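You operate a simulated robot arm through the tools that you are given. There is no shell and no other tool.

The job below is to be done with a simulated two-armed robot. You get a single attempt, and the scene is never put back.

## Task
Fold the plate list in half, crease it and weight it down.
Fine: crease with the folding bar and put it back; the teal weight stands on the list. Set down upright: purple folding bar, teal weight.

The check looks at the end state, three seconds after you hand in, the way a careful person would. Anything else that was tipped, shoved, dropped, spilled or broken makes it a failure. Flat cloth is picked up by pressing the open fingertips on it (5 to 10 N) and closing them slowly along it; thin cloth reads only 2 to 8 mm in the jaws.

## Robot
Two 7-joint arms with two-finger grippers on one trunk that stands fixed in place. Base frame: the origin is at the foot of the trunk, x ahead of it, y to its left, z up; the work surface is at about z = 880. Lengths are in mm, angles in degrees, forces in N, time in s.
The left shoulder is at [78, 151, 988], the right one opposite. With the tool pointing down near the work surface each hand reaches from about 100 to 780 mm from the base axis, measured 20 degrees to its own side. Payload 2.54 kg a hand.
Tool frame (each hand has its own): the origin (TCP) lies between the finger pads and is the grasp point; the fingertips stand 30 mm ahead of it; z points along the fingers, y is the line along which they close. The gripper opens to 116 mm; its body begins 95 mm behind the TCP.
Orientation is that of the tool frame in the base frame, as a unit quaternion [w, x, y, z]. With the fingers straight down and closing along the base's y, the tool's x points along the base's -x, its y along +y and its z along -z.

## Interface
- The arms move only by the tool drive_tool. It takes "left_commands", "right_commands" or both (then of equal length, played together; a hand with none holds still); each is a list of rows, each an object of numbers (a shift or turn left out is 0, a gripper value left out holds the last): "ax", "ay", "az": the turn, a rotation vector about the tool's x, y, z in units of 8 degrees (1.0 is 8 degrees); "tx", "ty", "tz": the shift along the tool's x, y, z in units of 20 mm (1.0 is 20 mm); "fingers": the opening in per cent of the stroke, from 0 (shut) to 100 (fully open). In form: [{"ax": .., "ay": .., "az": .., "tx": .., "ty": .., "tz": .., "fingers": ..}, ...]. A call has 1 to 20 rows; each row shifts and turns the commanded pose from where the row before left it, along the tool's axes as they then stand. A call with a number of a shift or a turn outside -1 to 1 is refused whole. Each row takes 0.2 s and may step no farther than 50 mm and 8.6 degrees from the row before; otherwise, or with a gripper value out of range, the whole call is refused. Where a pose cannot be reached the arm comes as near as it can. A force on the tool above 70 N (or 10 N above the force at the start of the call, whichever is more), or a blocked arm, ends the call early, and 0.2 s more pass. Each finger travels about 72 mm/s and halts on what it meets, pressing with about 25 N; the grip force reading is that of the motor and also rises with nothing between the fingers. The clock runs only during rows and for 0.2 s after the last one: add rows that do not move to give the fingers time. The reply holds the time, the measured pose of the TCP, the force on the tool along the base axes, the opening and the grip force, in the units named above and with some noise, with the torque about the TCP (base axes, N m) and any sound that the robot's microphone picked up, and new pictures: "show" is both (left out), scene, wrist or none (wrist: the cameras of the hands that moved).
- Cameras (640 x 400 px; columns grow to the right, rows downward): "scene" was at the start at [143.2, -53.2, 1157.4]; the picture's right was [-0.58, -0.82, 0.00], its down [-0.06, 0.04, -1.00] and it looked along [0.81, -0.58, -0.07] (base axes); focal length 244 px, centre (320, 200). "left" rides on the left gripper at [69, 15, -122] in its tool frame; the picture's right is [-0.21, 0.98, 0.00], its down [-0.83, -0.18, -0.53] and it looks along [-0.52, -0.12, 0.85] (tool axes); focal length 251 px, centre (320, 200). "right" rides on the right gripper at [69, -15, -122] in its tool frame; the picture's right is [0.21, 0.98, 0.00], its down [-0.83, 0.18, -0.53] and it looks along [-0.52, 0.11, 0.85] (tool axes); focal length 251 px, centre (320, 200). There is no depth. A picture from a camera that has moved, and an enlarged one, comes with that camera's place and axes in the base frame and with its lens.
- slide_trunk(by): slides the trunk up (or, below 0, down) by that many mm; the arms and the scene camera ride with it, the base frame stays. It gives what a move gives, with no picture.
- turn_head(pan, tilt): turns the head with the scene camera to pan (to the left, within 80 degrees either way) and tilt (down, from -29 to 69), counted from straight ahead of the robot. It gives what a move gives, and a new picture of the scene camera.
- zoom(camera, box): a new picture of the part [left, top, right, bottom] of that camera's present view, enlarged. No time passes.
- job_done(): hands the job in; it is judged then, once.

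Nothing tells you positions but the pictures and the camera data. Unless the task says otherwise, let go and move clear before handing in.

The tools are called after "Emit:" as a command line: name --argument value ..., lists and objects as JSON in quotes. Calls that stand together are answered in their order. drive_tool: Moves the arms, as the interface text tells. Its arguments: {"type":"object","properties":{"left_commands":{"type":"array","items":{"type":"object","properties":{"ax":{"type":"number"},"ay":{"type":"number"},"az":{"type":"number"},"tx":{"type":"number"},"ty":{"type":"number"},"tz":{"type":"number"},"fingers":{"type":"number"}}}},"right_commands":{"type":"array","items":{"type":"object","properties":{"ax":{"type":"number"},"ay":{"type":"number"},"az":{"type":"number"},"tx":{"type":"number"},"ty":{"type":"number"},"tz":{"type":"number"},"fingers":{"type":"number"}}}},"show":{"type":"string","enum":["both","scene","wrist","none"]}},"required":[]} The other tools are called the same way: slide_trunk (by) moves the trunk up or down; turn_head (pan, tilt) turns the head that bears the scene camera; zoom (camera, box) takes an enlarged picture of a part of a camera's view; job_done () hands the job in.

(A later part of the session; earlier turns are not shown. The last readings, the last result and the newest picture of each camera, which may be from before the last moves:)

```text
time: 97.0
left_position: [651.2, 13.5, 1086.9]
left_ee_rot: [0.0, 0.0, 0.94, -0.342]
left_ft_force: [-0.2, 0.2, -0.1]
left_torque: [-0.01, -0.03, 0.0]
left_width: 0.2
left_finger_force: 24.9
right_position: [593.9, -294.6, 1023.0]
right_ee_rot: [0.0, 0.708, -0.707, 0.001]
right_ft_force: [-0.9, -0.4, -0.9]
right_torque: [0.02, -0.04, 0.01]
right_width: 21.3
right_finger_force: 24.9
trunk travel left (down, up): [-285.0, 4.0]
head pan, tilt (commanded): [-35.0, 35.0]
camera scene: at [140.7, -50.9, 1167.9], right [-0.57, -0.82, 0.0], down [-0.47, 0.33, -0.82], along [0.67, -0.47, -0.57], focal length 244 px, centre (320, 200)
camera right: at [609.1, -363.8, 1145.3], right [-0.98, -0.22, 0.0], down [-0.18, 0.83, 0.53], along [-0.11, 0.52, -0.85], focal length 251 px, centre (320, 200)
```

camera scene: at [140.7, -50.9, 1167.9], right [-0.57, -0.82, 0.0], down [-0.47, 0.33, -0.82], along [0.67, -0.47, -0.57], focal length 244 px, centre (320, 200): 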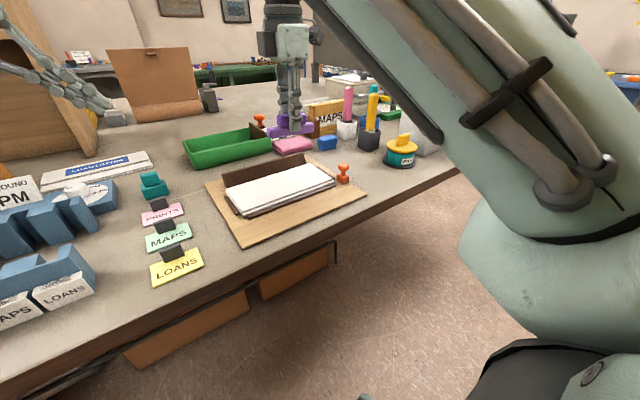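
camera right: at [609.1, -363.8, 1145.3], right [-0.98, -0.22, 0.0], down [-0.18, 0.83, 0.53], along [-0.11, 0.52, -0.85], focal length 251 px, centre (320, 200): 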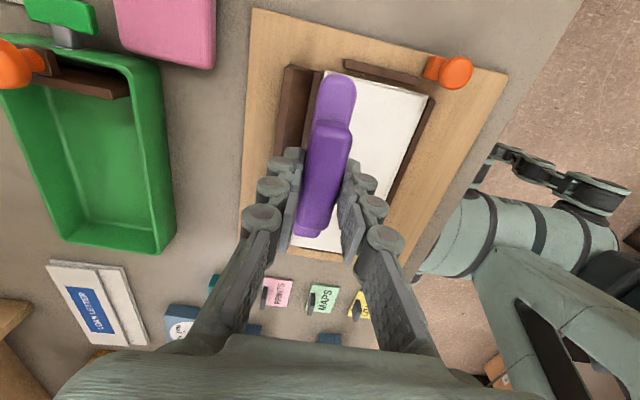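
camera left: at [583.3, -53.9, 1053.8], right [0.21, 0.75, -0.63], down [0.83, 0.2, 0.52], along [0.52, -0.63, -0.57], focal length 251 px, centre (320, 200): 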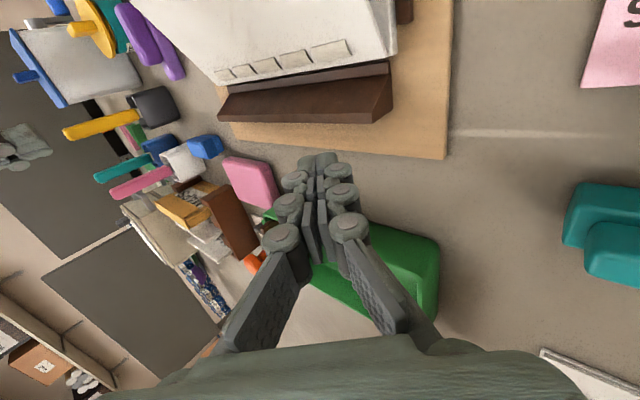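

Emit:
zoom --camera "scene" --box '[240, 90, 340, 152]'

Emit:
zoom --camera "left" --box '[0, 0, 320, 200]'

```text
6.40 times, centred on (290, 121) of scene
camera zoom: at [140.7, -50.9, 1167.9], right [-0.57, -0.82, 0.0], down [-0.47, 0.33, -0.82], along [0.67, -0.47, -0.57], focal length 1560 px, centre (512, 706)
```

zoom: 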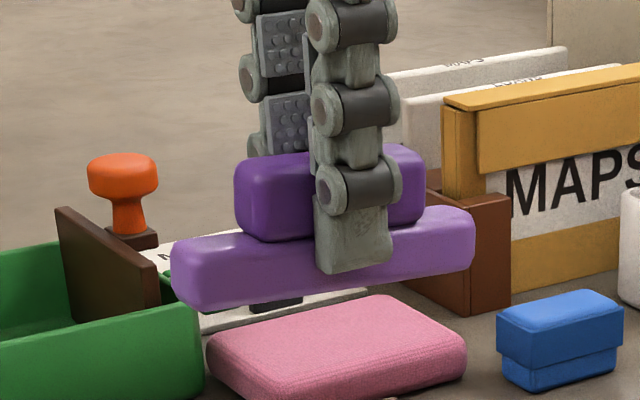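

```text
2.00 times, centred on (160, 100) of left
camera zoom: at [582.5, 103.1, 1169.3], right [0.21, 0.75, -0.63], down [0.83, 0.2, 0.53], along [0.52, -0.63, -0.57], focal length 503 px, centre (640, 400)
```

zoom: 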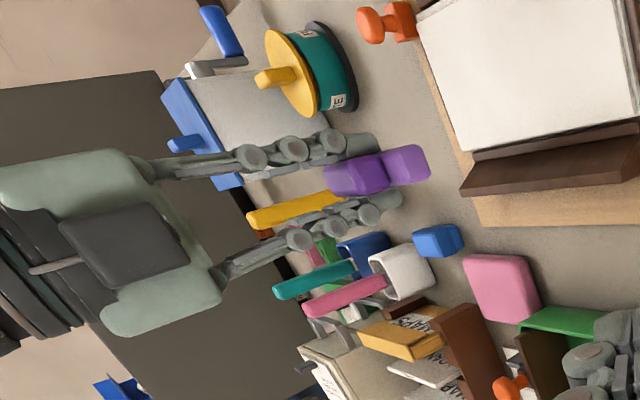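

The bar has slid up about 10 mm in the grip and pitched about 5°, which I'll compensate when placing it. Now I move back to its original spot and turn it parallel to x again.

Emit:
drive_tool --right_commands '[{"tx": 1.0, "ty": 0.396}, {"tx": 1.0, "ty": 0.396}, {"tx": 1.0, "ty": 0.396}, {"tx": 1.0, "ty": 0.396}, {"tx": 1.0, "ty": 0.396}, {"tx": 1.0, "ty": 0.396}, {"tx": 1.0, "ty": 0.396}, {"tx": 1.0, "ty": 0.396}, {}]' --show "both"

```text
time: 99.0
left_position: [650.3, 13.5, 1086.9]
left_ee_rot: [0.0, -0.001, 0.94, -0.342]
left_ft_force: [-0.2, 0.1, 1.0]
left_torque: [0.02, -0.03, 0.01]
left_width: 0.0
left_finger_force: 24.9
right_position: [531.7, -455.5, 1023.9]
right_ee_rot: [0.001, 0.708, -0.706, 0.001]
right_ft_force: [-1.2, -0.2, -0.2]
right_torque: [0.04, 0.02, 0.02]
right_width: 21.4
right_finger_force: 24.7
trunk travel left (down, up): [-285.0, 4.0]
head pan, tilt (commanded): [-35.0, 35.0]
camera scene: at [140.6, -50.9, 1167.9], right [-0.57, -0.82, 0.0], down [-0.47, 0.33, -0.82], along [0.67, -0.47, -0.57], focal length 244 px, centre (320, 200)
camera right: at [546.2, -525.5, 1147.4], right [-0.98, -0.22, 0.0], down [-0.18, 0.83, 0.53], along [-0.12, 0.52, -0.85], focal length 251 px, centre (320, 200)
```

scene: 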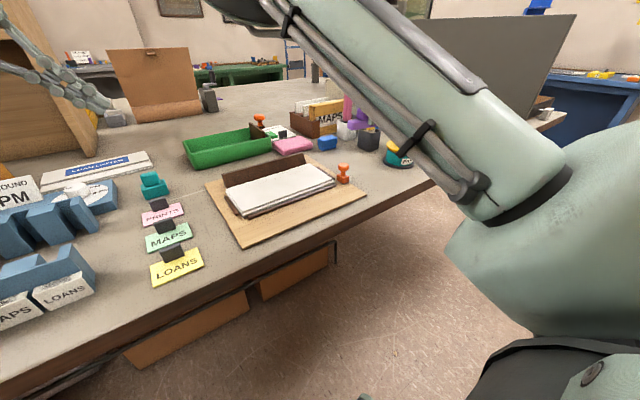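
right: 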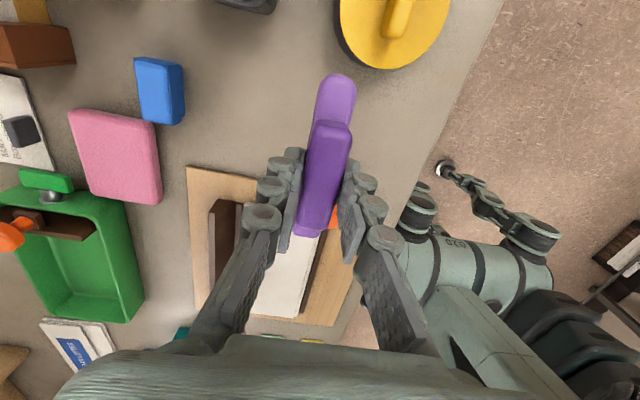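

Now at (531.7,−455.5). I'll turn the hand back 90° and pitch it so the bar is level.

Emit:
drive_tool --right_commands '[{"az": -1}, {"az": -1}, {"az": -1}, {"az": -1}, {"az": -1}, {"az": -1}, {"az": -1}, {"az": -1}, {"az": -1}, {"az": -1}, {"az": -1}, {"az": -0.25}, {"ay": 0.65}, {}]' --show "both"

Emit:
zoom --camera "scene" --box '[300, 80, 460, 180]'

```text
time: 102.0
left_position: [652.7, 13.2, 1086.9]
left_ee_rot: [0.0, 0.0, 0.939, -0.343]
left_ft_force: [-0.9, -0.2, -0.5]
left_torque: [-0.03, -0.04, -0.04]
left_width: 0.0
left_finger_force: 25.2
right_position: [531.2, -454.9, 1023.4]
right_ee_rot: [0.001, 0.999, 0.001, 0.046]
right_ft_force: [-0.4, 0.5, -0.4]
right_torque: [0.01, -0.01, -0.01]
right_width: 21.4
right_finger_force: 25.0
trunk travel left (down, up): [-285.0, 4.0]
head pan, tilt (commanded): [-35.0, 35.0]
camera scene: at [140.7, -50.9, 1167.9], right [-0.57, -0.82, 0.0], down [-0.47, 0.33, -0.82], along [0.67, -0.47, -0.57], focal length 244 px, centre (320, 200)
camera right: at [588.5, -439.8, 1151.7], right [0.22, -0.98, 0.02], down [-0.87, -0.18, 0.46], along [-0.44, -0.12, -0.89], focal length 251 px, centre (320, 200)
```

scene: 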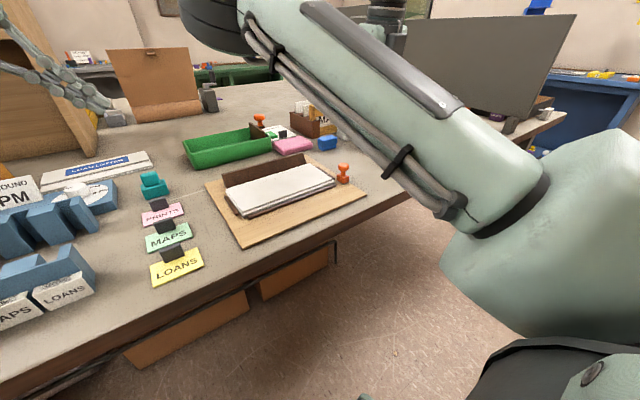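
right: 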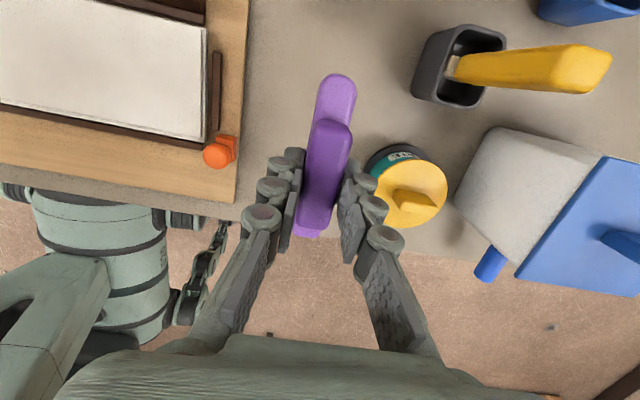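

```text
4.00 times, centred on (380, 130) of scene
camera zoom: at [140.7, -50.9, 1167.9], right [-0.57, -0.82, 0.0], down [-0.47, 0.33, -0.82], along [0.67, -0.47, -0.57], focal length 975 px, centre (80, 480)
```

zoom: 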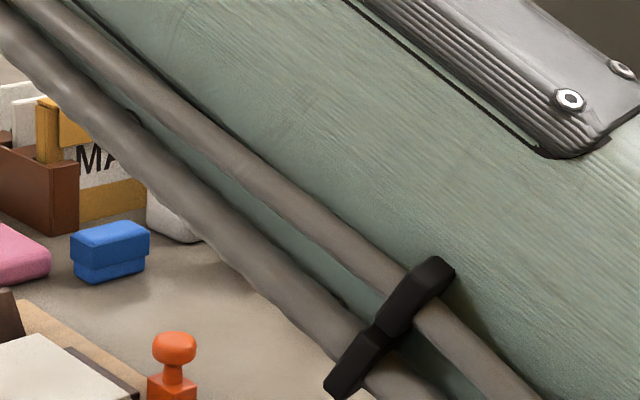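

The hand is pitched to match the bar. I lower it straight down to just above the table.

Emit:
drive_tool --right_commands '[{"tx": -0.13, "tz": 0.95}, {"tx": -0.13, "tz": 0.95}, {"tx": -0.13, "tz": 0.95}, {"tx": -0.13, "tz": 0.95}, {"tx": -0.1, "tz": 0.8}, {}]' --show "both"

Emit:
zoom --camera "scene" --box '[300, 80, 460, 180]'

```text
time: 103.4
left_position: [650.8, 13.2, 1085.9]
left_ee_rot: [-0.001, 0.0, 0.94, -0.342]
left_ft_force: [-0.2, -0.3, 1.2]
left_torque: [0.01, 0.01, 0.01]
left_width: 0.0
left_finger_force: 25.1
right_position: [526.2, -454.1, 930.0]
right_ee_rot: [0.001, 0.999, 0.0, 0.045]
right_ft_force: [0.5, -0.3, -0.9]
right_torque: [-0.01, 0.01, 0.0]
right_width: 21.2
right_finger_force: 25.0
trunk travel left (down, up): [-285.0, 4.0]
head pan, tilt (commanded): [-35.0, 35.0]
camera scene: at [140.5, -50.9, 1168.0], right [-0.57, -0.82, 0.0], down [-0.47, 0.33, -0.82], along [0.67, -0.47, -0.57], focal length 244 px, centre (320, 200)
camera right: at [583.8, -440.4, 1057.7], right [0.21, -0.98, 0.02], down [-0.87, -0.18, 0.46], along [-0.44, -0.12, -0.89], focal length 251 px, centre (320, 200)
```

scene: 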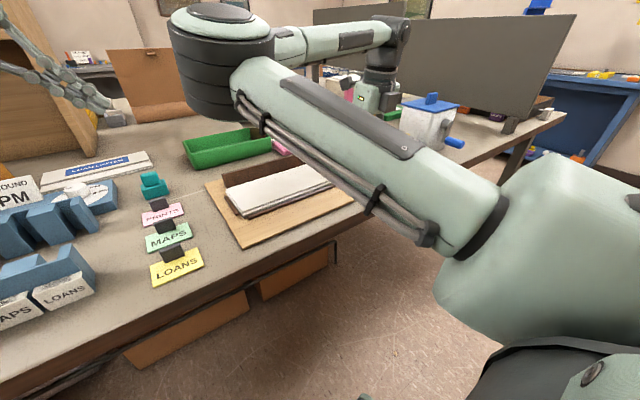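
right: 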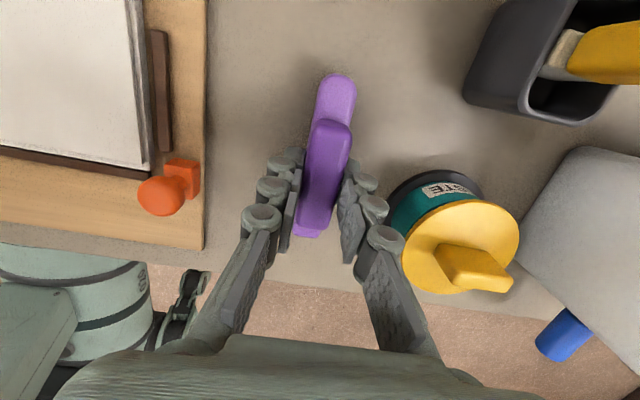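

```text
4.00 times, centred on (380, 130) of scene
camera zoom: at [140.5, -50.9, 1168.0], right [-0.57, -0.82, 0.0], down [-0.47, 0.33, -0.82], along [0.67, -0.47, -0.57], focal length 975 px, centre (80, 480)
```

zoom: 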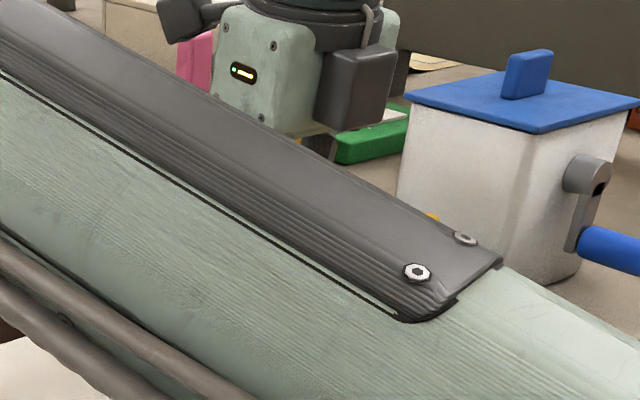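

Emit:
drive_tool --right_commands '[{"tx": -0.009, "tz": 0.1}, {"tx": -0.009, "tz": 0.1}, {"tx": -0.009, "tz": 0.1}, {}]' --show "none"

```text
time: 104.4
left_position: [651.5, 14.5, 1086.2]
left_ee_rot: [-0.001, 0.001, 0.94, -0.342]
left_ft_force: [-0.1, -0.6, 0.1]
left_torque: [0.02, 0.0, 0.01]
left_width: 0.0
left_finger_force: 24.5
right_position: [526.4, -455.0, 924.0]
right_ee_rot: [0.001, 0.999, 0.001, 0.045]
right_ft_force: [0.6, 0.3, -0.5]
right_torque: [0.0, -0.01, 0.02]
right_width: 21.6
right_finger_force: 24.5
trunk travel left (down, up): [-285.0, 4.0]
head pan, tilt (commanded): [-35.0, 35.0]
```

Emit:
drive_tool --right_commands '[{"tx": -0.007, "tz": 0.075}, {"tx": -0.007, "tz": 0.075}, {}]' --show "none"

```text
time: 105.2
left_position: [651.1, 13.7, 1086.8]
left_ee_rot: [0.0, 0.001, 0.94, -0.342]
left_ft_force: [0.0, -0.3, 0.3]
left_torque: [-0.03, -0.02, -0.01]
left_width: 0.0
left_finger_force: 25.4
right_position: [526.9, -453.4, 922.0]
right_ee_rot: [0.002, 0.999, 0.0, 0.046]
right_ft_force: [0.3, -0.2, 1.0]
right_torque: [-0.02, 0.05, 0.01]
right_width: 21.2
right_finger_force: 24.7
trunk travel left (down, up): [-285.0, 4.0]
head pan, tilt (commanded): [-35.0, 35.0]
```

Emit:
drive_tool --right_commands '[{"tx": -0.006, "tz": 0.06}, {}]' --show "none"

```text
time: 105.8
left_position: [651.4, 13.6, 1088.1]
left_ee_rot: [0.001, 0.0, 0.939, -0.343]
left_ft_force: [-0.4, 0.3, -0.1]
left_torque: [0.03, 0.02, 0.01]
left_width: 0.0
left_finger_force: 25.2
right_position: [527.2, -453.6, 922.3]
right_ee_rot: [0.002, 0.999, 0.001, 0.046]
right_ft_force: [2.5, -1.7, 9.9]
right_torque: [-0.07, 0.46, 0.08]
right_width: 21.2
right_finger_force: 24.8
trunk travel left (down, up): [-285.0, 4.0]
head pan, tilt (commanded): [-35.0, 35.0]
```

The bar's near end touches first. I'll ease the pitch back a little so it lies flat before releasing.

Emit:
drive_tool --right_commands '[{"ay": -0.25}, {}]' --show "none"

```text
time: 106.4
left_position: [649.8, 13.9, 1087.6]
left_ee_rot: [0.0, 0.0, 0.939, -0.344]
left_ft_force: [-0.5, -0.2, 0.6]
left_torque: [-0.01, 0.0, 0.01]
left_width: 0.1
left_finger_force: 25.0
right_position: [527.7, -453.8, 921.9]
right_ee_rot: [0.001, 1.0, 0.001, 0.029]
right_ft_force: [2.6, 2.4, 9.0]
right_torque: [0.06, -0.7, 0.07]
right_width: 21.4
right_finger_force: 24.9
trunk travel left (down, up): [-285.0, 4.0]
head pan, tilt (commanded): [-35.0, 35.0]
```

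Emit:
drive_tool --right_commands '[{"ay": 0.12, "tz": -0.03}, {}]' --show "none"

```text
time: 107.0
left_position: [651.1, 14.3, 1086.6]
left_ee_rot: [0.0, 0.0, 0.94, -0.342]
left_ft_force: [1.0, 0.0, 0.3]
left_torque: [0.01, -0.01, -0.02]
left_width: 0.0
left_finger_force: 25.3
right_position: [526.7, -454.4, 919.4]
right_ee_rot: [0.001, 0.999, 0.0, 0.035]
right_ft_force: [1.2, 2.3, 7.8]
right_torque: [0.01, 0.41, -0.11]
right_width: 21.3
right_finger_force: 24.6
trunk travel left (down, up): [-285.0, 4.0]
head pan, tilt (commanded): [-35.0, 35.0]
```

It's nearly level now. Releasing the bar slowly.

Emit:
drive_tool --right_commands '[{"fingers": 22}, {"fingers": 28}, {"fingers": 36}, {"fingers": 45}, {}, {}]' --show "wrist"

```text
time: 108.4
left_position: [650.4, 13.5, 1086.5]
left_ee_rot: [0.0, 0.0, 0.939, -0.343]
left_ft_force: [0.4, -0.6, -0.2]
left_torque: [0.02, 0.02, 0.01]
left_width: 0.1
left_finger_force: 25.1
right_position: [526.3, -455.8, 920.9]
right_ee_rot: [0.001, 0.999, 0.001, 0.037]
right_ft_force: [0.2, 0.5, 0.2]
right_torque: [0.01, 0.0, -0.01]
right_width: 52.1
right_finger_force: 0.1
trunk travel left (down, up): [-285.0, 4.0]
head pan, tilt (commanded): [-35.0, 35.0]
camera right: at [586.8, -440.4, 1048.0], right [0.22, -0.98, 0.02], down [-0.86, -0.18, 0.47], along [-0.46, -0.12, -0.88], focal length 251 px, centre (320, 200)
```

right: 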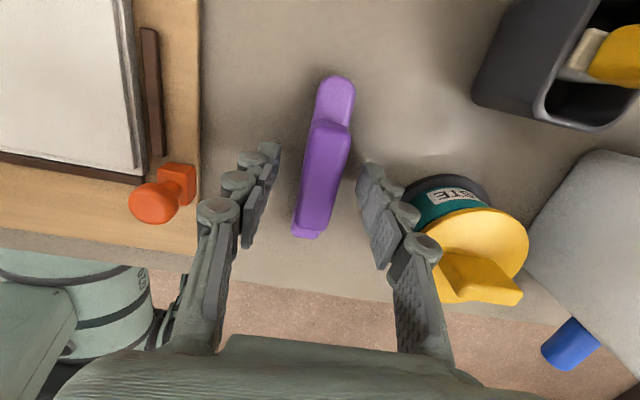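

The bar stands upright at its original place (centre about (527,−456)). Raising the right hand clear and moving it off to the right.

Emit:
drive_tool --right_commands '[{"tz": -0.6}, {"tz": -1}, {"tz": -1}, {"tz": -1}, {"tz": -1}, {"tz": -1}, {"tz": -1, "ay": -0.55}, {"tz": -1}, {"tz": -1, "tx": -1, "ty": 0.6}, {"tz": -0.5, "tx": -1, "ty": 0.6}, {"tx": -1, "ty": 0.6}, {"tx": -1, "ty": 0.6}, {"tx": -0.5, "ty": 0.6}, {}]' --show "both"

```text
time: 111.4
left_position: [650.6, 12.7, 1086.5]
left_ee_rot: [0.0, 0.001, 0.939, -0.343]
left_ft_force: [0.4, 0.6, -0.2]
left_torque: [0.02, -0.01, -0.01]
left_width: 0.0
left_finger_force: 24.6
right_position: [426.8, -514.4, 1103.2]
right_ee_rot: [0.001, 1.0, 0.001, -0.002]
right_ft_force: [-0.6, -0.4, 0.3]
right_torque: [-0.01, 0.01, 0.0]
right_width: 52.0
right_finger_force: 0.1
trunk travel left (down, up): [-285.0, 4.0]
head pan, tilt (commanded): [-35.0, 35.0]
camera scene: at [140.6, -50.8, 1168.0], right [-0.57, -0.82, 0.0], down [-0.47, 0.33, -0.82], along [0.67, -0.47, -0.57], focal length 244 px, centre (320, 200)
camera right: at [496.4, -500.1, 1226.2], right [0.22, -0.98, 0.0], down [-0.82, -0.18, 0.54], along [-0.52, -0.12, -0.84], focal length 251 px, centre (320, 200)
```

scene: 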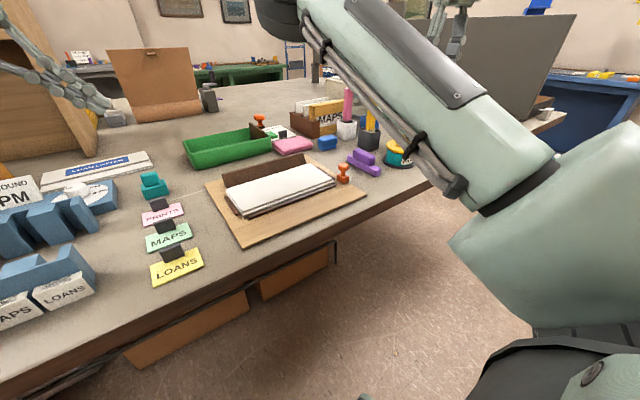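
right: 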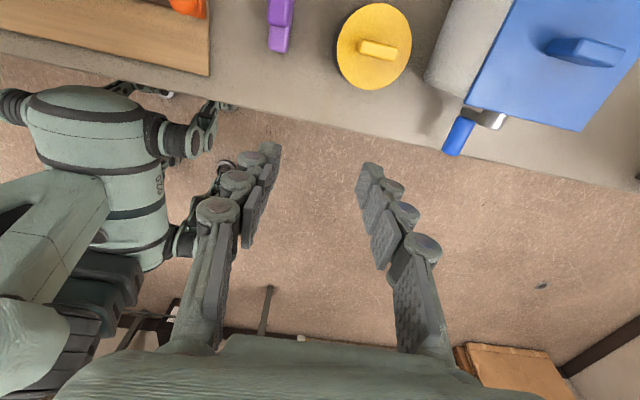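

The right hand is clear. Before bringing the left arm across, I'll move the right arm further out so the elbows can't meet.

Emit:
drive_tool --right_commands '[{"tx": -0.6, "ty": 0.9}, {"tx": -0.6, "ty": 0.9}, {"tx": -0.6, "ty": 0.9}, {"tx": -0.6, "ty": 0.9}, {"tx": -0.6, "ty": 0.9}, {"tx": -0.6, "ty": 0.9}, {"tx": -0.6, "ty": 0.9}, {}]' --show "scene"

Emit:
zoom --camera "left" --box '[320, 60, 560, 210]'

```text
time: 113.2
left_position: [651.3, 13.9, 1086.6]
left_ee_rot: [0.0, 0.0, 0.94, -0.342]
left_ft_force: [-0.5, -0.3, -0.1]
left_torque: [-0.03, -0.01, 0.02]
left_width: 0.0
left_finger_force: 24.8
right_position: [343.9, -640.8, 1104.8]
right_ee_rot: [0.001, 1.0, 0.0, -0.001]
right_ft_force: [-0.1, 0.0, 0.7]
right_torque: [0.03, 0.01, 0.01]
right_width: 52.1
right_finger_force: 0.0
trunk travel left (down, up): [-285.0, 4.0]
head pan, tilt (commanded): [-35.0, 35.0]
camera scene: at [140.6, -50.8, 1167.9], right [-0.57, -0.82, 0.0], down [-0.47, 0.33, -0.82], along [0.67, -0.47, -0.57], focal length 244 px, centre (320, 200)
```

scene: 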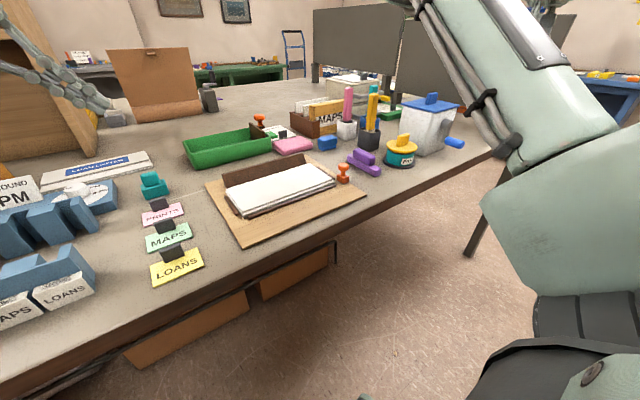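

```text
2.67 times, centred on (440, 135) of left
camera zoom: at [582.3, 103.2, 1169.5], right [0.21, 0.75, -0.63], down [0.83, 0.2, 0.53], along [0.52, -0.63, -0.57], focal length 670 px, centre (0, 373)
```

zoom: 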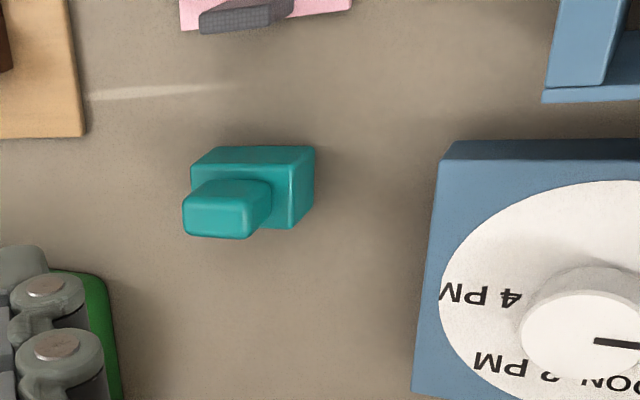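

The right arm is well clear. The teal weight's handle is at about (690,−15,916). I'll lower the left hand a bit and bring it to vertical near it for a closer look, with fingers opening.

Emit:
drive_tool --left_commands '[{"ty": 0.643, "tz": 0.766, "fingers": 60}, {"ty": 0.643, "tz": 0.766}, {"ty": 0.643, "tz": 0.766}, {"ax": -1}, {"ax": -1}, {"ax": -1}, {"ax": -1}, {"ax": -1}, {}]' --show "both"

```text
time: 115.2
left_position: [652.9, 15.1, 1027.7]
left_ee_rot: [0.001, -0.001, 1.0, 0.001]
left_ft_force: [0.4, -1.1, 0.8]
left_torque: [-0.02, 0.01, -0.01]
left_width: 69.5
left_finger_force: 0.0
right_position: [344.3, -640.9, 1104.5]
right_ee_rot: [0.0, 1.0, 0.001, -0.002]
right_ft_force: [-0.5, 0.0, -0.3]
right_torque: [-0.01, -0.04, 0.01]
right_width: 52.3
right_finger_force: 0.0
trunk travel left (down, up): [-285.0, 4.0]
head pan, tilt (commanded): [-35.0, 35.0]
camera scene: at [140.6, -50.8, 1167.9], right [-0.57, -0.82, 0.0], down [-0.47, 0.33, -0.82], along [0.67, -0.47, -0.57], focal length 244 px, centre (320, 200)
camera left: at [583.6, 29.8, 1148.4], right [0.21, 0.98, 0.0], down [0.83, -0.18, 0.53], along [0.52, -0.11, -0.85], focal length 251 px, centre (320, 200)
```

scene: 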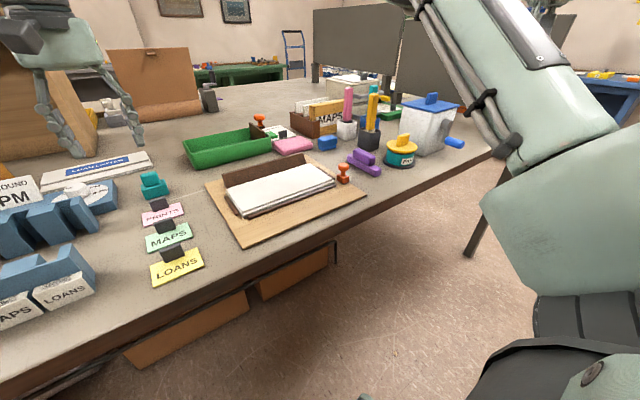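
left: 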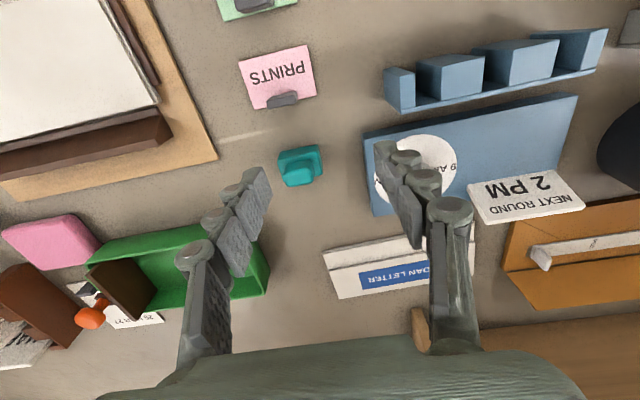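

Emit:
zoom --camera "left" --box '[240, 110, 400, 210]'

Emit:
zoom --camera "scene" --box '[90, 150, 210, 225]'

```text
4.00 times, centred on (320, 160) of left
camera zoom: at [583.6, 29.8, 1148.4], right [0.21, 0.98, 0.0], down [0.83, -0.18, 0.53], along [0.52, -0.11, -0.85], focal length 1006 px, centre (320, 360)
```

zoom: 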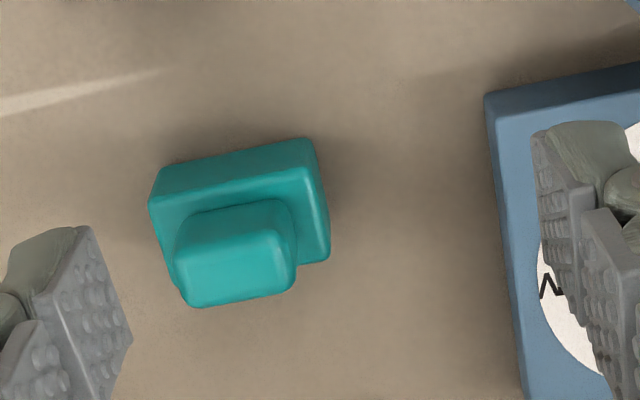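

```text
5.33 times, centred on (150, 188) of scene
camera zoom: at [140.6, -50.8, 1167.9], right [-0.57, -0.82, 0.0], down [-0.47, 0.33, -0.82], along [0.67, -0.47, -0.57], focal length 1300 px, centre (1227, 267)
```

zoom: 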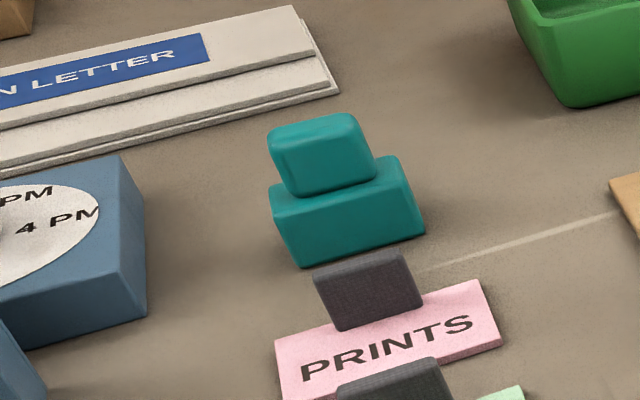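

The weight's handle is about 28 mm wide along y and 18 mm along x, centred at (689.5,−13) with its top near z 926. I'll narrow the fingers to about 50 mm, come down to z 975, move over it, and look.

Emit:
drive_tool --left_commands '[{"fingers": 43, "tz": 0.9}, {"tz": 0.9}, {"tz": 0.8}, {"tx": -0.9, "ty": -0.7}, {"tx": -0.93, "ty": -0.7}, {}]' --show "both"

Emit:
zoom --camera "left" --box '[240, 110, 400, 210]'

```text
time: 116.6
left_position: [688.6, -13.2, 976.6]
left_ee_rot: [0.0, 0.001, 1.0, 0.0]
left_ft_force: [-0.2, 0.8, -0.1]
left_torque: [-0.04, 0.04, 0.0]
left_width: 49.9
left_finger_force: 0.1
right_position: [343.6, -640.5, 1104.3]
right_ee_rot: [0.001, 1.0, 0.001, -0.002]
right_ft_force: [0.6, 0.3, -0.3]
right_torque: [0.04, -0.02, -0.01]
right_width: 52.3
right_finger_force: 0.0
trunk travel left (down, up): [-285.0, 4.0]
head pan, tilt (commanded): [-35.0, 35.0]
camera scene: at [140.5, -50.7, 1168.0], right [-0.57, -0.82, 0.0], down [-0.47, 0.33, -0.82], along [0.67, -0.47, -0.57], focal length 244 px, centre (320, 200)
camera left: at [620.0, 1.5, 1097.4], right [0.21, 0.98, 0.0], down [0.83, -0.18, 0.53], along [0.52, -0.12, -0.85], focal length 251 px, centre (320, 200)
```

scene: 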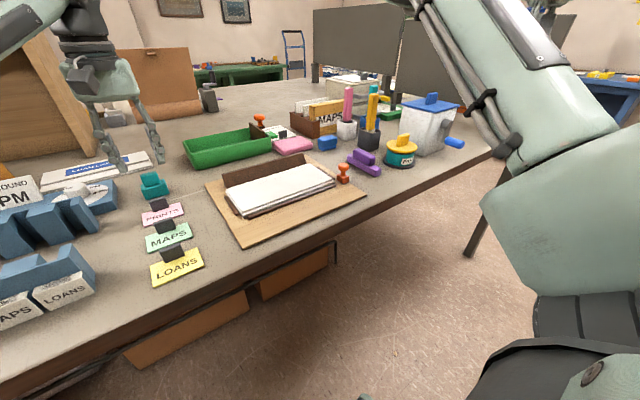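
left: 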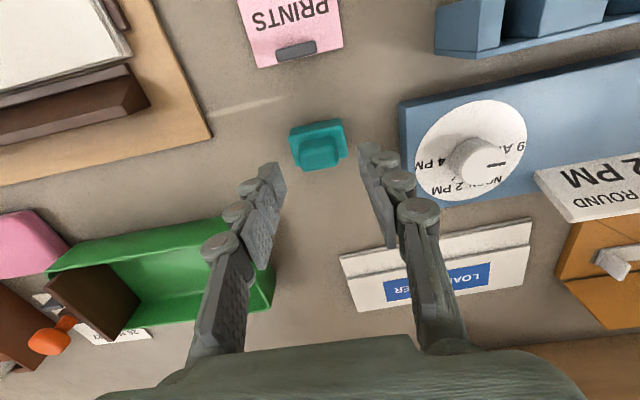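

```text
4.00 times, centred on (320, 160) of left
camera zoom: at [620.0, 1.5, 1097.4], right [0.21, 0.98, 0.0], down [0.83, -0.18, 0.53], along [0.52, -0.12, -0.85], focal length 1006 px, centre (320, 360)
```

zoom: 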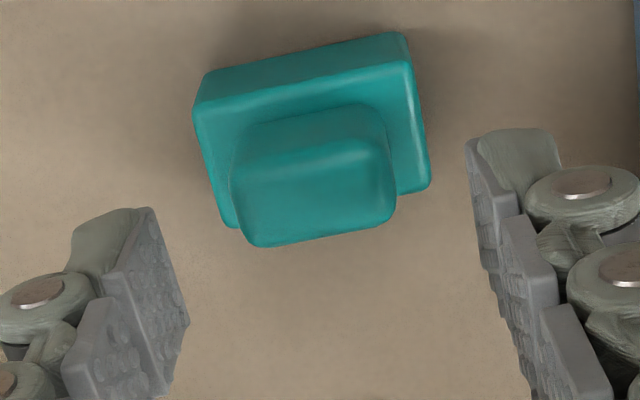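

Centred on the handle. Descending to z≈938 and gripping.

Emit:
drive_tool --left_commands '[{"tx": -0.1, "tz": 0.6}, {"tz": 0.6}, {"tz": 0.45}, {"tz": 0.25}, {}]' --show "wrist"

Emit:
zoom --camera "scene" --box '[70, 100, 230, 200]'

```text
time: 117.8
left_position: [691.0, -13.0, 937.4]
left_ee_rot: [0.001, 0.0, 1.0, -0.001]
left_ft_force: [0.6, 0.6, 0.2]
left_torque: [0.0, 0.01, -0.01]
left_width: 49.9
left_finger_force: 0.1
right_position: [343.2, -641.5, 1103.9]
right_ee_rot: [0.001, 1.0, 0.001, -0.002]
right_ft_force: [-0.7, 0.5, 0.4]
right_torque: [0.0, -0.03, 0.01]
right_width: 52.1
right_finger_force: 0.1
trunk travel left (down, up): [-285.0, 4.0]
head pan, tilt (commanded): [-35.0, 35.0]
camera left: at [622.5, 1.9, 1058.5], right [0.21, 0.98, 0.0], down [0.83, -0.18, 0.53], along [0.52, -0.12, -0.84], focal length 251 px, centre (320, 200)
```

left: 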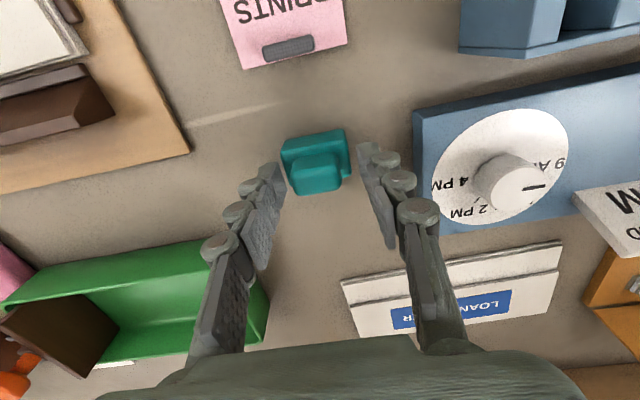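

```text
4.00 times, centred on (150, 150) of scene
camera zoom: at [140.5, -50.8, 1168.0], right [-0.57, -0.82, 0.0], down [-0.47, 0.33, -0.82], along [0.67, -0.47, -0.57], focal length 975 px, centre (1000, 400)
```

zoom: 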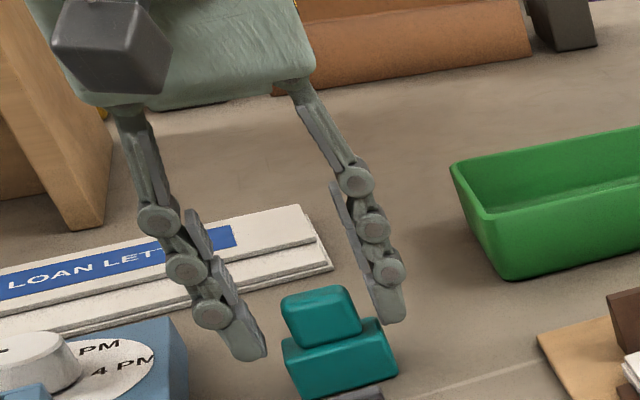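

Emit:
drive_tool --left_commands '[{"fingers": 30}, {"fingers": 20}, {"fingers": 0}, {}, {}]' --show "wrist"

Emit:
zoom --camera "scene" --box '[70, 100, 230, 200]'

```text
time: 119.0
left_position: [689.7, -13.1, 937.2]
left_ee_rot: [0.0, 0.0, 1.0, -0.001]
left_ft_force: [-0.4, -1.2, -0.3]
left_torque: [0.0, 0.01, 0.01]
left_width: 29.5
left_finger_force: 24.7
right_position: [343.0, -641.3, 1103.4]
right_ee_rot: [0.001, 1.0, 0.0, -0.001]
right_ft_force: [0.5, -0.6, 1.1]
right_torque: [0.02, -0.02, -0.02]
right_width: 52.4
right_finger_force: 0.0
trunk travel left (down, up): [-285.0, 4.0]
head pan, tilt (commanded): [-35.0, 35.0]
camera left: at [622.5, 1.7, 1058.5], right [0.21, 0.98, 0.0], down [0.83, -0.18, 0.53], along [0.52, -0.12, -0.85], focal length 251 px, centre (320, 200)
```

left: 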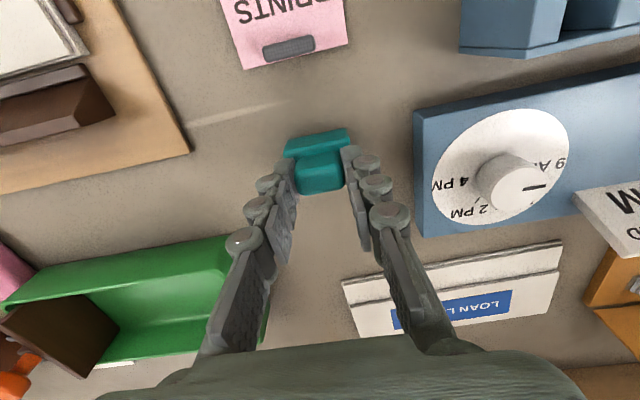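

```text
4.00 times, centred on (150, 150) of scene
camera zoom: at [140.5, -50.9, 1167.9], right [-0.57, -0.82, 0.0], down [-0.47, 0.33, -0.82], along [0.67, -0.47, -0.57], focal length 975 px, centre (1000, 400)
```

zoom: 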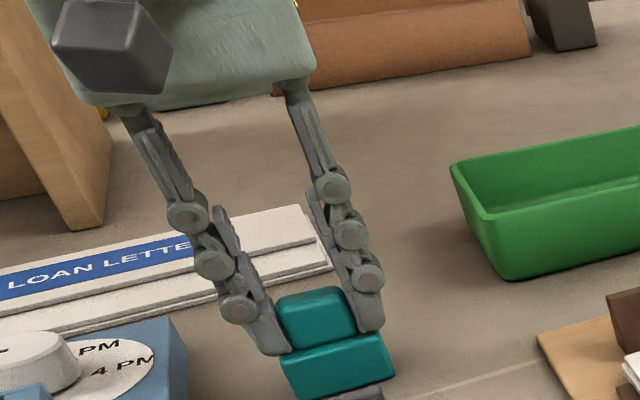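

Gripped at 29.5 mm. Lifting gently.

Emit:
drive_tool --left_commands '[{"tz": -0.3}, {"tz": -0.5}, {"tz": -0.8}, {"tz": -0.8}, {"tz": -0.8}, {}]' --show "both"

```text
time: 120.4
left_position: [691.5, -13.3, 1002.2]
left_ee_rot: [0.0, 0.0, 1.0, 0.0]
left_ft_force: [-0.5, -0.8, -3.3]
left_torque: [-0.03, -0.04, 0.0]
left_width: 29.5
left_finger_force: 25.3
right_position: [343.9, -642.0, 1104.0]
right_ee_rot: [0.001, 1.0, 0.002, -0.002]
right_ft_force: [-0.4, 0.4, 0.2]
right_torque: [-0.03, -0.02, 0.03]
right_width: 52.2
right_finger_force: 0.2
trunk travel left (down, up): [-285.0, 4.0]
head pan, tilt (commanded): [-35.0, 35.0]
camera scene: at [140.9, -50.8, 1167.9], right [-0.57, -0.82, 0.0], down [-0.47, 0.33, -0.82], along [0.67, -0.47, -0.57], focal length 244 px, centre (320, 200)
camera left: at [622.6, 1.6, 1123.1], right [0.21, 0.98, 0.0], down [0.83, -0.18, 0.53], along [0.52, -0.12, -0.85], focal length 251 px, centre (320, 200)
```

scene: 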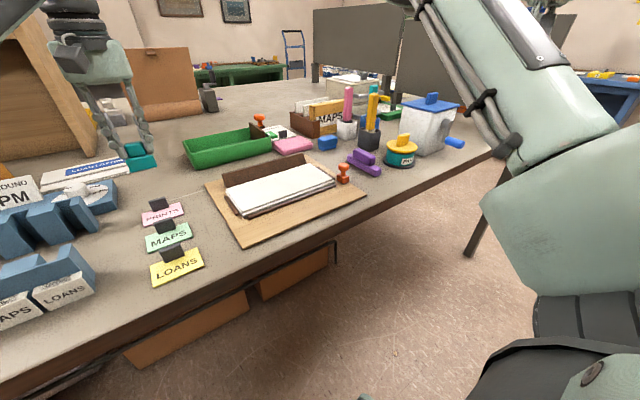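
left: 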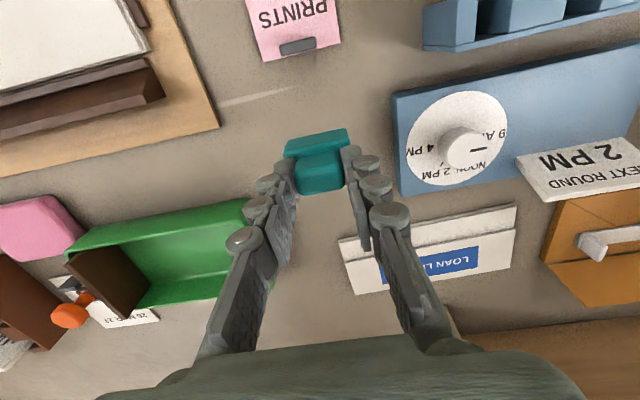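

The weight is up and steady. I move it toward the list in stages, watching the left elbow.

Emit:
drive_tool --left_commands '[{"tz": -0.4, "ty": -0.92, "tx": 0.3}, {"tx": 0.5, "ty": -0.92}, {"tx": 0.6, "ty": -0.92}, {"tx": 0.6, "ty": -0.92}, {"tx": 0.6, "ty": -0.92}, {}]' --show "both"

```text
time: 121.8
left_position: [637.7, -105.5, 1008.3]
left_ee_rot: [-0.001, 0.0, 1.0, -0.001]
left_ft_force: [-0.5, 0.6, -3.5]
left_torque: [0.0, 0.03, 0.0]
left_width: 29.2
left_finger_force: 25.0
right_position: [343.6, -641.6, 1103.6]
right_ee_rot: [0.001, 1.0, 0.001, -0.002]
right_ft_force: [-0.4, 0.2, -1.5]
right_torque: [-0.05, 0.01, -0.02]
right_width: 52.5
right_finger_force: 0.0
trunk travel left (down, up): [-285.0, 4.0]
head pan, tilt (commanded): [-35.0, 35.0]
camera scene: at [140.8, -50.8, 1167.9], right [-0.57, -0.82, 0.0], down [-0.47, 0.33, -0.82], along [0.67, -0.47, -0.57], focal length 244 px, centre (320, 200)
camera left: at [569.5, -90.2, 1130.8], right [0.21, 0.98, 0.0], down [0.83, -0.18, 0.53], along [0.52, -0.12, -0.85], focal length 251 px, centre (320, 200)
```

scene: 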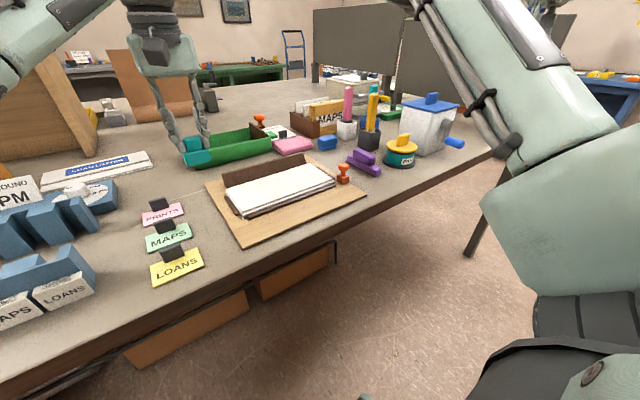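
left: 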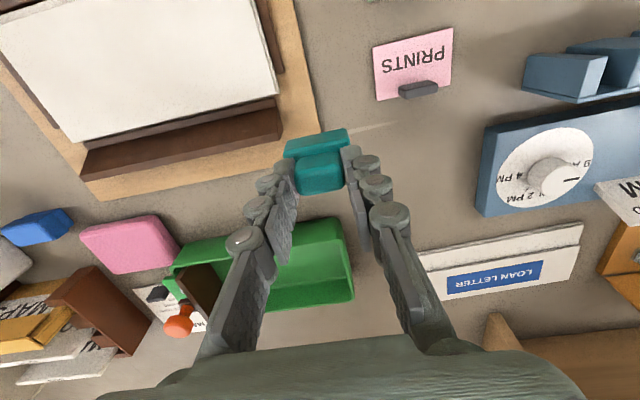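

No sign of contact. Continuing toward the list.

Emit:
drive_tool --left_commands '[{"tx": 0.4, "ty": -0.92}, {"tx": 0.5, "ty": -0.92}, {"tx": 0.6, "ty": -0.92}, {}]' --show "both"

```text
time: 122.8
left_position: [608.5, -160.5, 1009.2]
left_ee_rot: [0.001, 0.0, 1.0, -0.001]
left_ft_force: [-0.2, -0.5, -2.6]
left_torque: [0.01, 0.01, 0.0]
left_width: 29.4
left_finger_force: 24.3
right_position: [343.7, -641.1, 1104.2]
right_ee_rot: [0.001, 1.0, 0.0, -0.001]
right_ft_force: [0.1, -0.8, -0.5]
right_torque: [0.01, 0.02, -0.03]
right_width: 52.5
right_finger_force: 0.1
trunk travel left (down, up): [-285.0, 4.0]
head pan, tilt (commanded): [-35.0, 35.0]
camera scene: at [140.8, -50.9, 1167.9], right [-0.57, -0.82, 0.0], down [-0.47, 0.33, -0.82], along [0.67, -0.47, -0.57], focal length 244 px, centre (320, 200)
camera left: at [540.2, -145.7, 1130.3], right [0.21, 0.98, 0.0], down [0.83, -0.18, 0.53], along [0.52, -0.12, -0.84], focal length 251 px, centre (320, 200)
```

scene: 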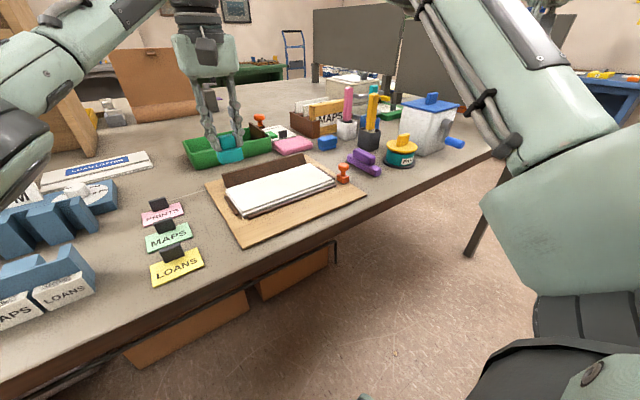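
left: 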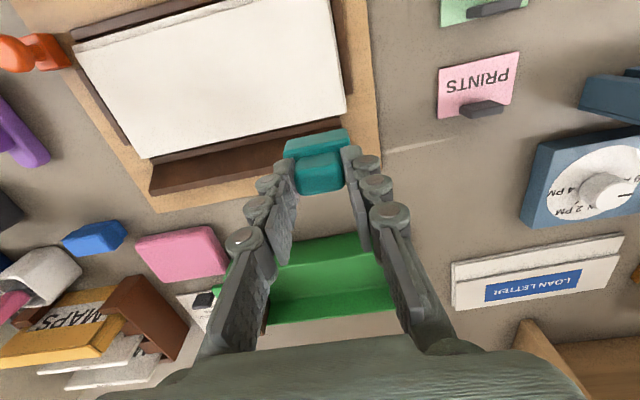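

The left elbow is high and clear at about z 1100. I continue to the list's middle, about (552,−228).

Emit:
drive_tool --left_commands '[{"tx": 0.7, "ty": -0.84}, {"tx": 0.7, "ty": -0.84}, {"tx": 0.7, "ty": -0.84}, {"tx": 0.7, "ty": -0.84}, {}]' --show "both"

```text
time: 124.0
left_position: [560.2, -213.4, 1009.1]
left_ee_rot: [0.001, 0.0, 1.0, -0.001]
left_ft_force: [0.0, -0.9, -2.5]
left_torque: [0.0, 0.02, 0.0]
left_width: 29.6
left_finger_force: 24.7
left hand out of reach, approached as far as the arm can: row 3, 4
right_position: [343.9, -641.7, 1105.5]
right_ee_rot: [0.001, 1.0, 0.001, -0.002]
right_ft_force: [0.8, -0.1, 0.2]
right_torque: [0.01, -0.03, 0.01]
right_width: 52.2
right_finger_force: 0.0
trunk travel left (down, up): [-285.0, 4.0]
head pan, tilt (commanded): [-35.0, 35.0]
camera scene: at [140.7, -50.8, 1167.9], right [-0.57, -0.82, 0.0], down [-0.47, 0.33, -0.82], along [0.67, -0.47, -0.57], focal length 244 px, centre (320, 200)
camera left: at [491.1, -199.2, 1130.3], right [0.21, 0.98, 0.0], down [0.82, -0.18, 0.54], along [0.52, -0.12, -0.84], focal length 251 px, centre (320, 200)
```

scene: 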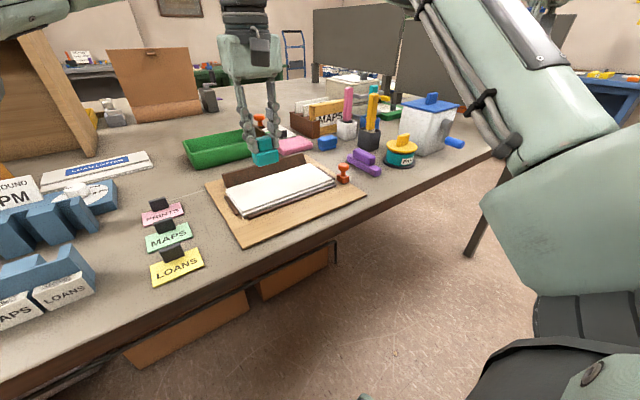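
left: 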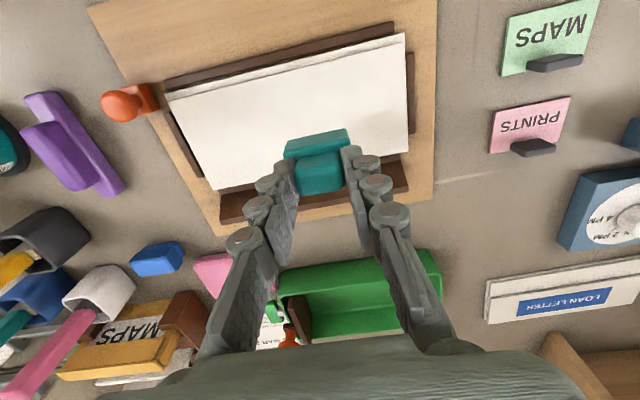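

The weight is over the list at (560,−213), well within its edges. Lowering now.

Emit:
drive_tool --left_commands '[{"tz": 0.6}, {"tz": 0.6}, {"tz": 0.6}, {"tz": 0.3}, {}]' --show "both"

Emit:
zoom --camera "scene" --box '[200, 110, 360, 210]'

```text
time: 125.2
left_position: [559.2, -214.3, 966.1]
left_ee_rot: [0.0, 0.0, 1.0, -0.002]
left_ft_force: [-0.3, 1.0, -2.7]
left_torque: [0.0, 0.01, 0.01]
left_width: 29.3
left_finger_force: 24.7
right_position: [344.3, -640.7, 1104.3]
right_ee_rot: [0.002, 1.0, 0.0, -0.002]
right_ft_force: [0.2, -0.3, 0.8]
right_torque: [-0.03, 0.02, -0.06]
right_width: 51.9
right_finger_force: 0.0
trunk travel left (down, up): [-285.0, 4.0]
head pan, tilt (commanded): [-35.0, 35.0]
camera scene: at [140.7, -50.9, 1167.9], right [-0.57, -0.82, 0.0], down [-0.47, 0.33, -0.82], along [0.67, -0.47, -0.57], focal length 244 px, centre (320, 200)
camera left: at [490.9, -199.0, 1088.1], right [0.21, 0.98, 0.0], down [0.83, -0.18, 0.53], along [0.52, -0.12, -0.85], focal length 251 px, centre (320, 200)
```

scene: 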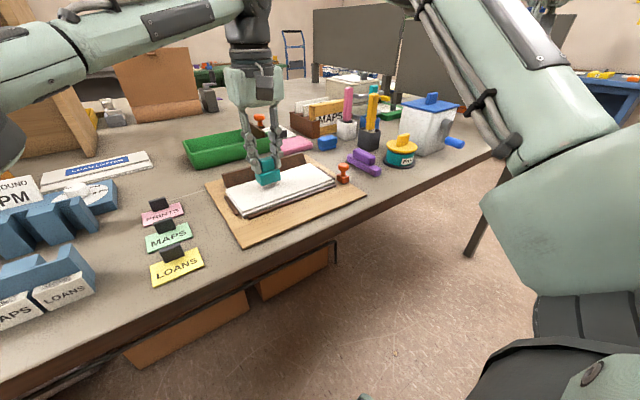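
left: 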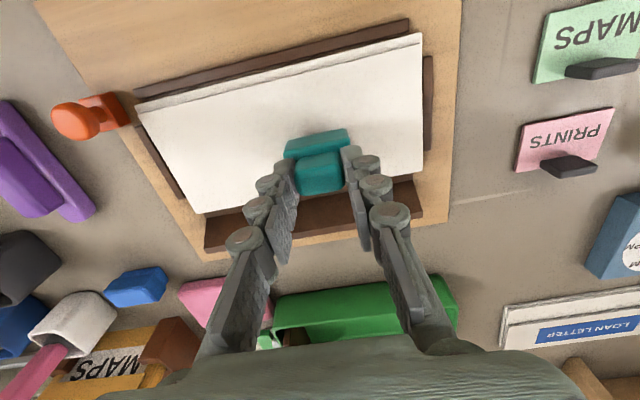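

```text
4.00 times, centred on (280, 160) of scene
camera zoom: at [140.7, -50.9, 1167.9], right [-0.57, -0.82, 0.0], down [-0.47, 0.33, -0.82], along [0.67, -0.47, -0.57], focal length 975 px, centre (480, 360)
```

zoom: 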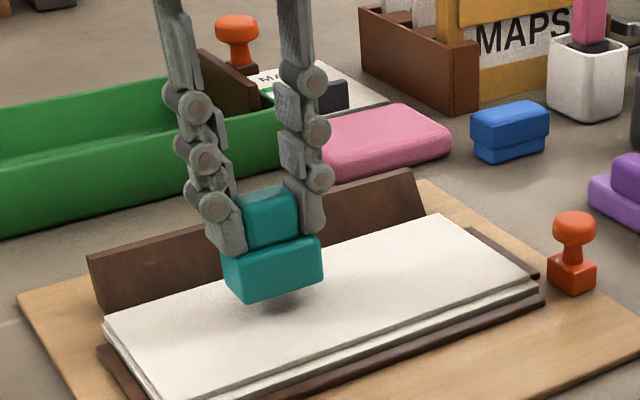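

Just above the list. Lowering the last few millimetres in small steps.

Emit:
drive_tool --left_commands '[{"tz": 0.1}, {"tz": 0.1}, {"tz": 0.08}, {}]' --show "none"

```text
time: 126.2
left_position: [559.6, -214.0, 961.2]
left_ee_rot: [0.0, -0.001, 1.0, 0.001]
left_ft_force: [0.3, 0.1, -2.3]
left_torque: [-0.04, 0.01, 0.01]
left_width: 29.4
left_finger_force: 25.2
right_position: [344.3, -641.7, 1105.4]
right_ee_rot: [0.0, 1.0, 0.001, -0.001]
right_ft_force: [-0.5, 0.3, 0.1]
right_torque: [0.0, -0.01, 0.01]
right_width: 52.2
right_finger_force: 0.1
trunk travel left (down, up): [-285.0, 4.0]
head pan, tilt (commanded): [-35.0, 35.0]
```

Emit:
drive_tool --left_commands '[{"tz": 0.08}, {"tz": 0.08}, {}]' --show "none"

```text
time: 127.0
left_position: [559.6, -213.7, 957.3]
left_ee_rot: [0.0, -0.002, 1.0, 0.0]
left_ft_force: [-0.1, -0.1, -2.3]
left_torque: [0.01, 0.03, 0.03]
left_width: 29.6
left_finger_force: 25.1
right_position: [343.6, -641.3, 1104.4]
right_ee_rot: [0.0, 1.0, 0.001, -0.002]
right_ft_force: [0.0, 0.3, 0.4]
right_torque: [-0.03, -0.01, 0.0]
right_width: 52.4
right_finger_force: 0.0
trunk travel left (down, up): [-285.0, 4.0]
head pan, tilt (commanded): [-35.0, 35.0]
```

Emit:
drive_tool --left_commands '[{"tz": 0.06}, {"tz": 0.06}, {}]' --show "none"

```text
time: 127.8
left_position: [558.5, -213.8, 955.7]
left_ee_rot: [0.0, 0.0, 1.0, -0.001]
left_ft_force: [0.6, -0.3, 3.5]
left_torque: [-0.01, 0.03, 0.01]
left_width: 29.5
left_finger_force: 25.2
right_position: [343.9, -640.4, 1104.2]
right_ee_rot: [0.001, 1.0, 0.001, -0.002]
right_ft_force: [0.5, -0.3, 0.0]
right_torque: [0.01, 0.01, -0.02]
right_width: 52.0
right_finger_force: 0.1
trunk travel left (down, up): [-285.0, 4.0]
head pan, tilt (commanded): [-35.0, 35.0]
```

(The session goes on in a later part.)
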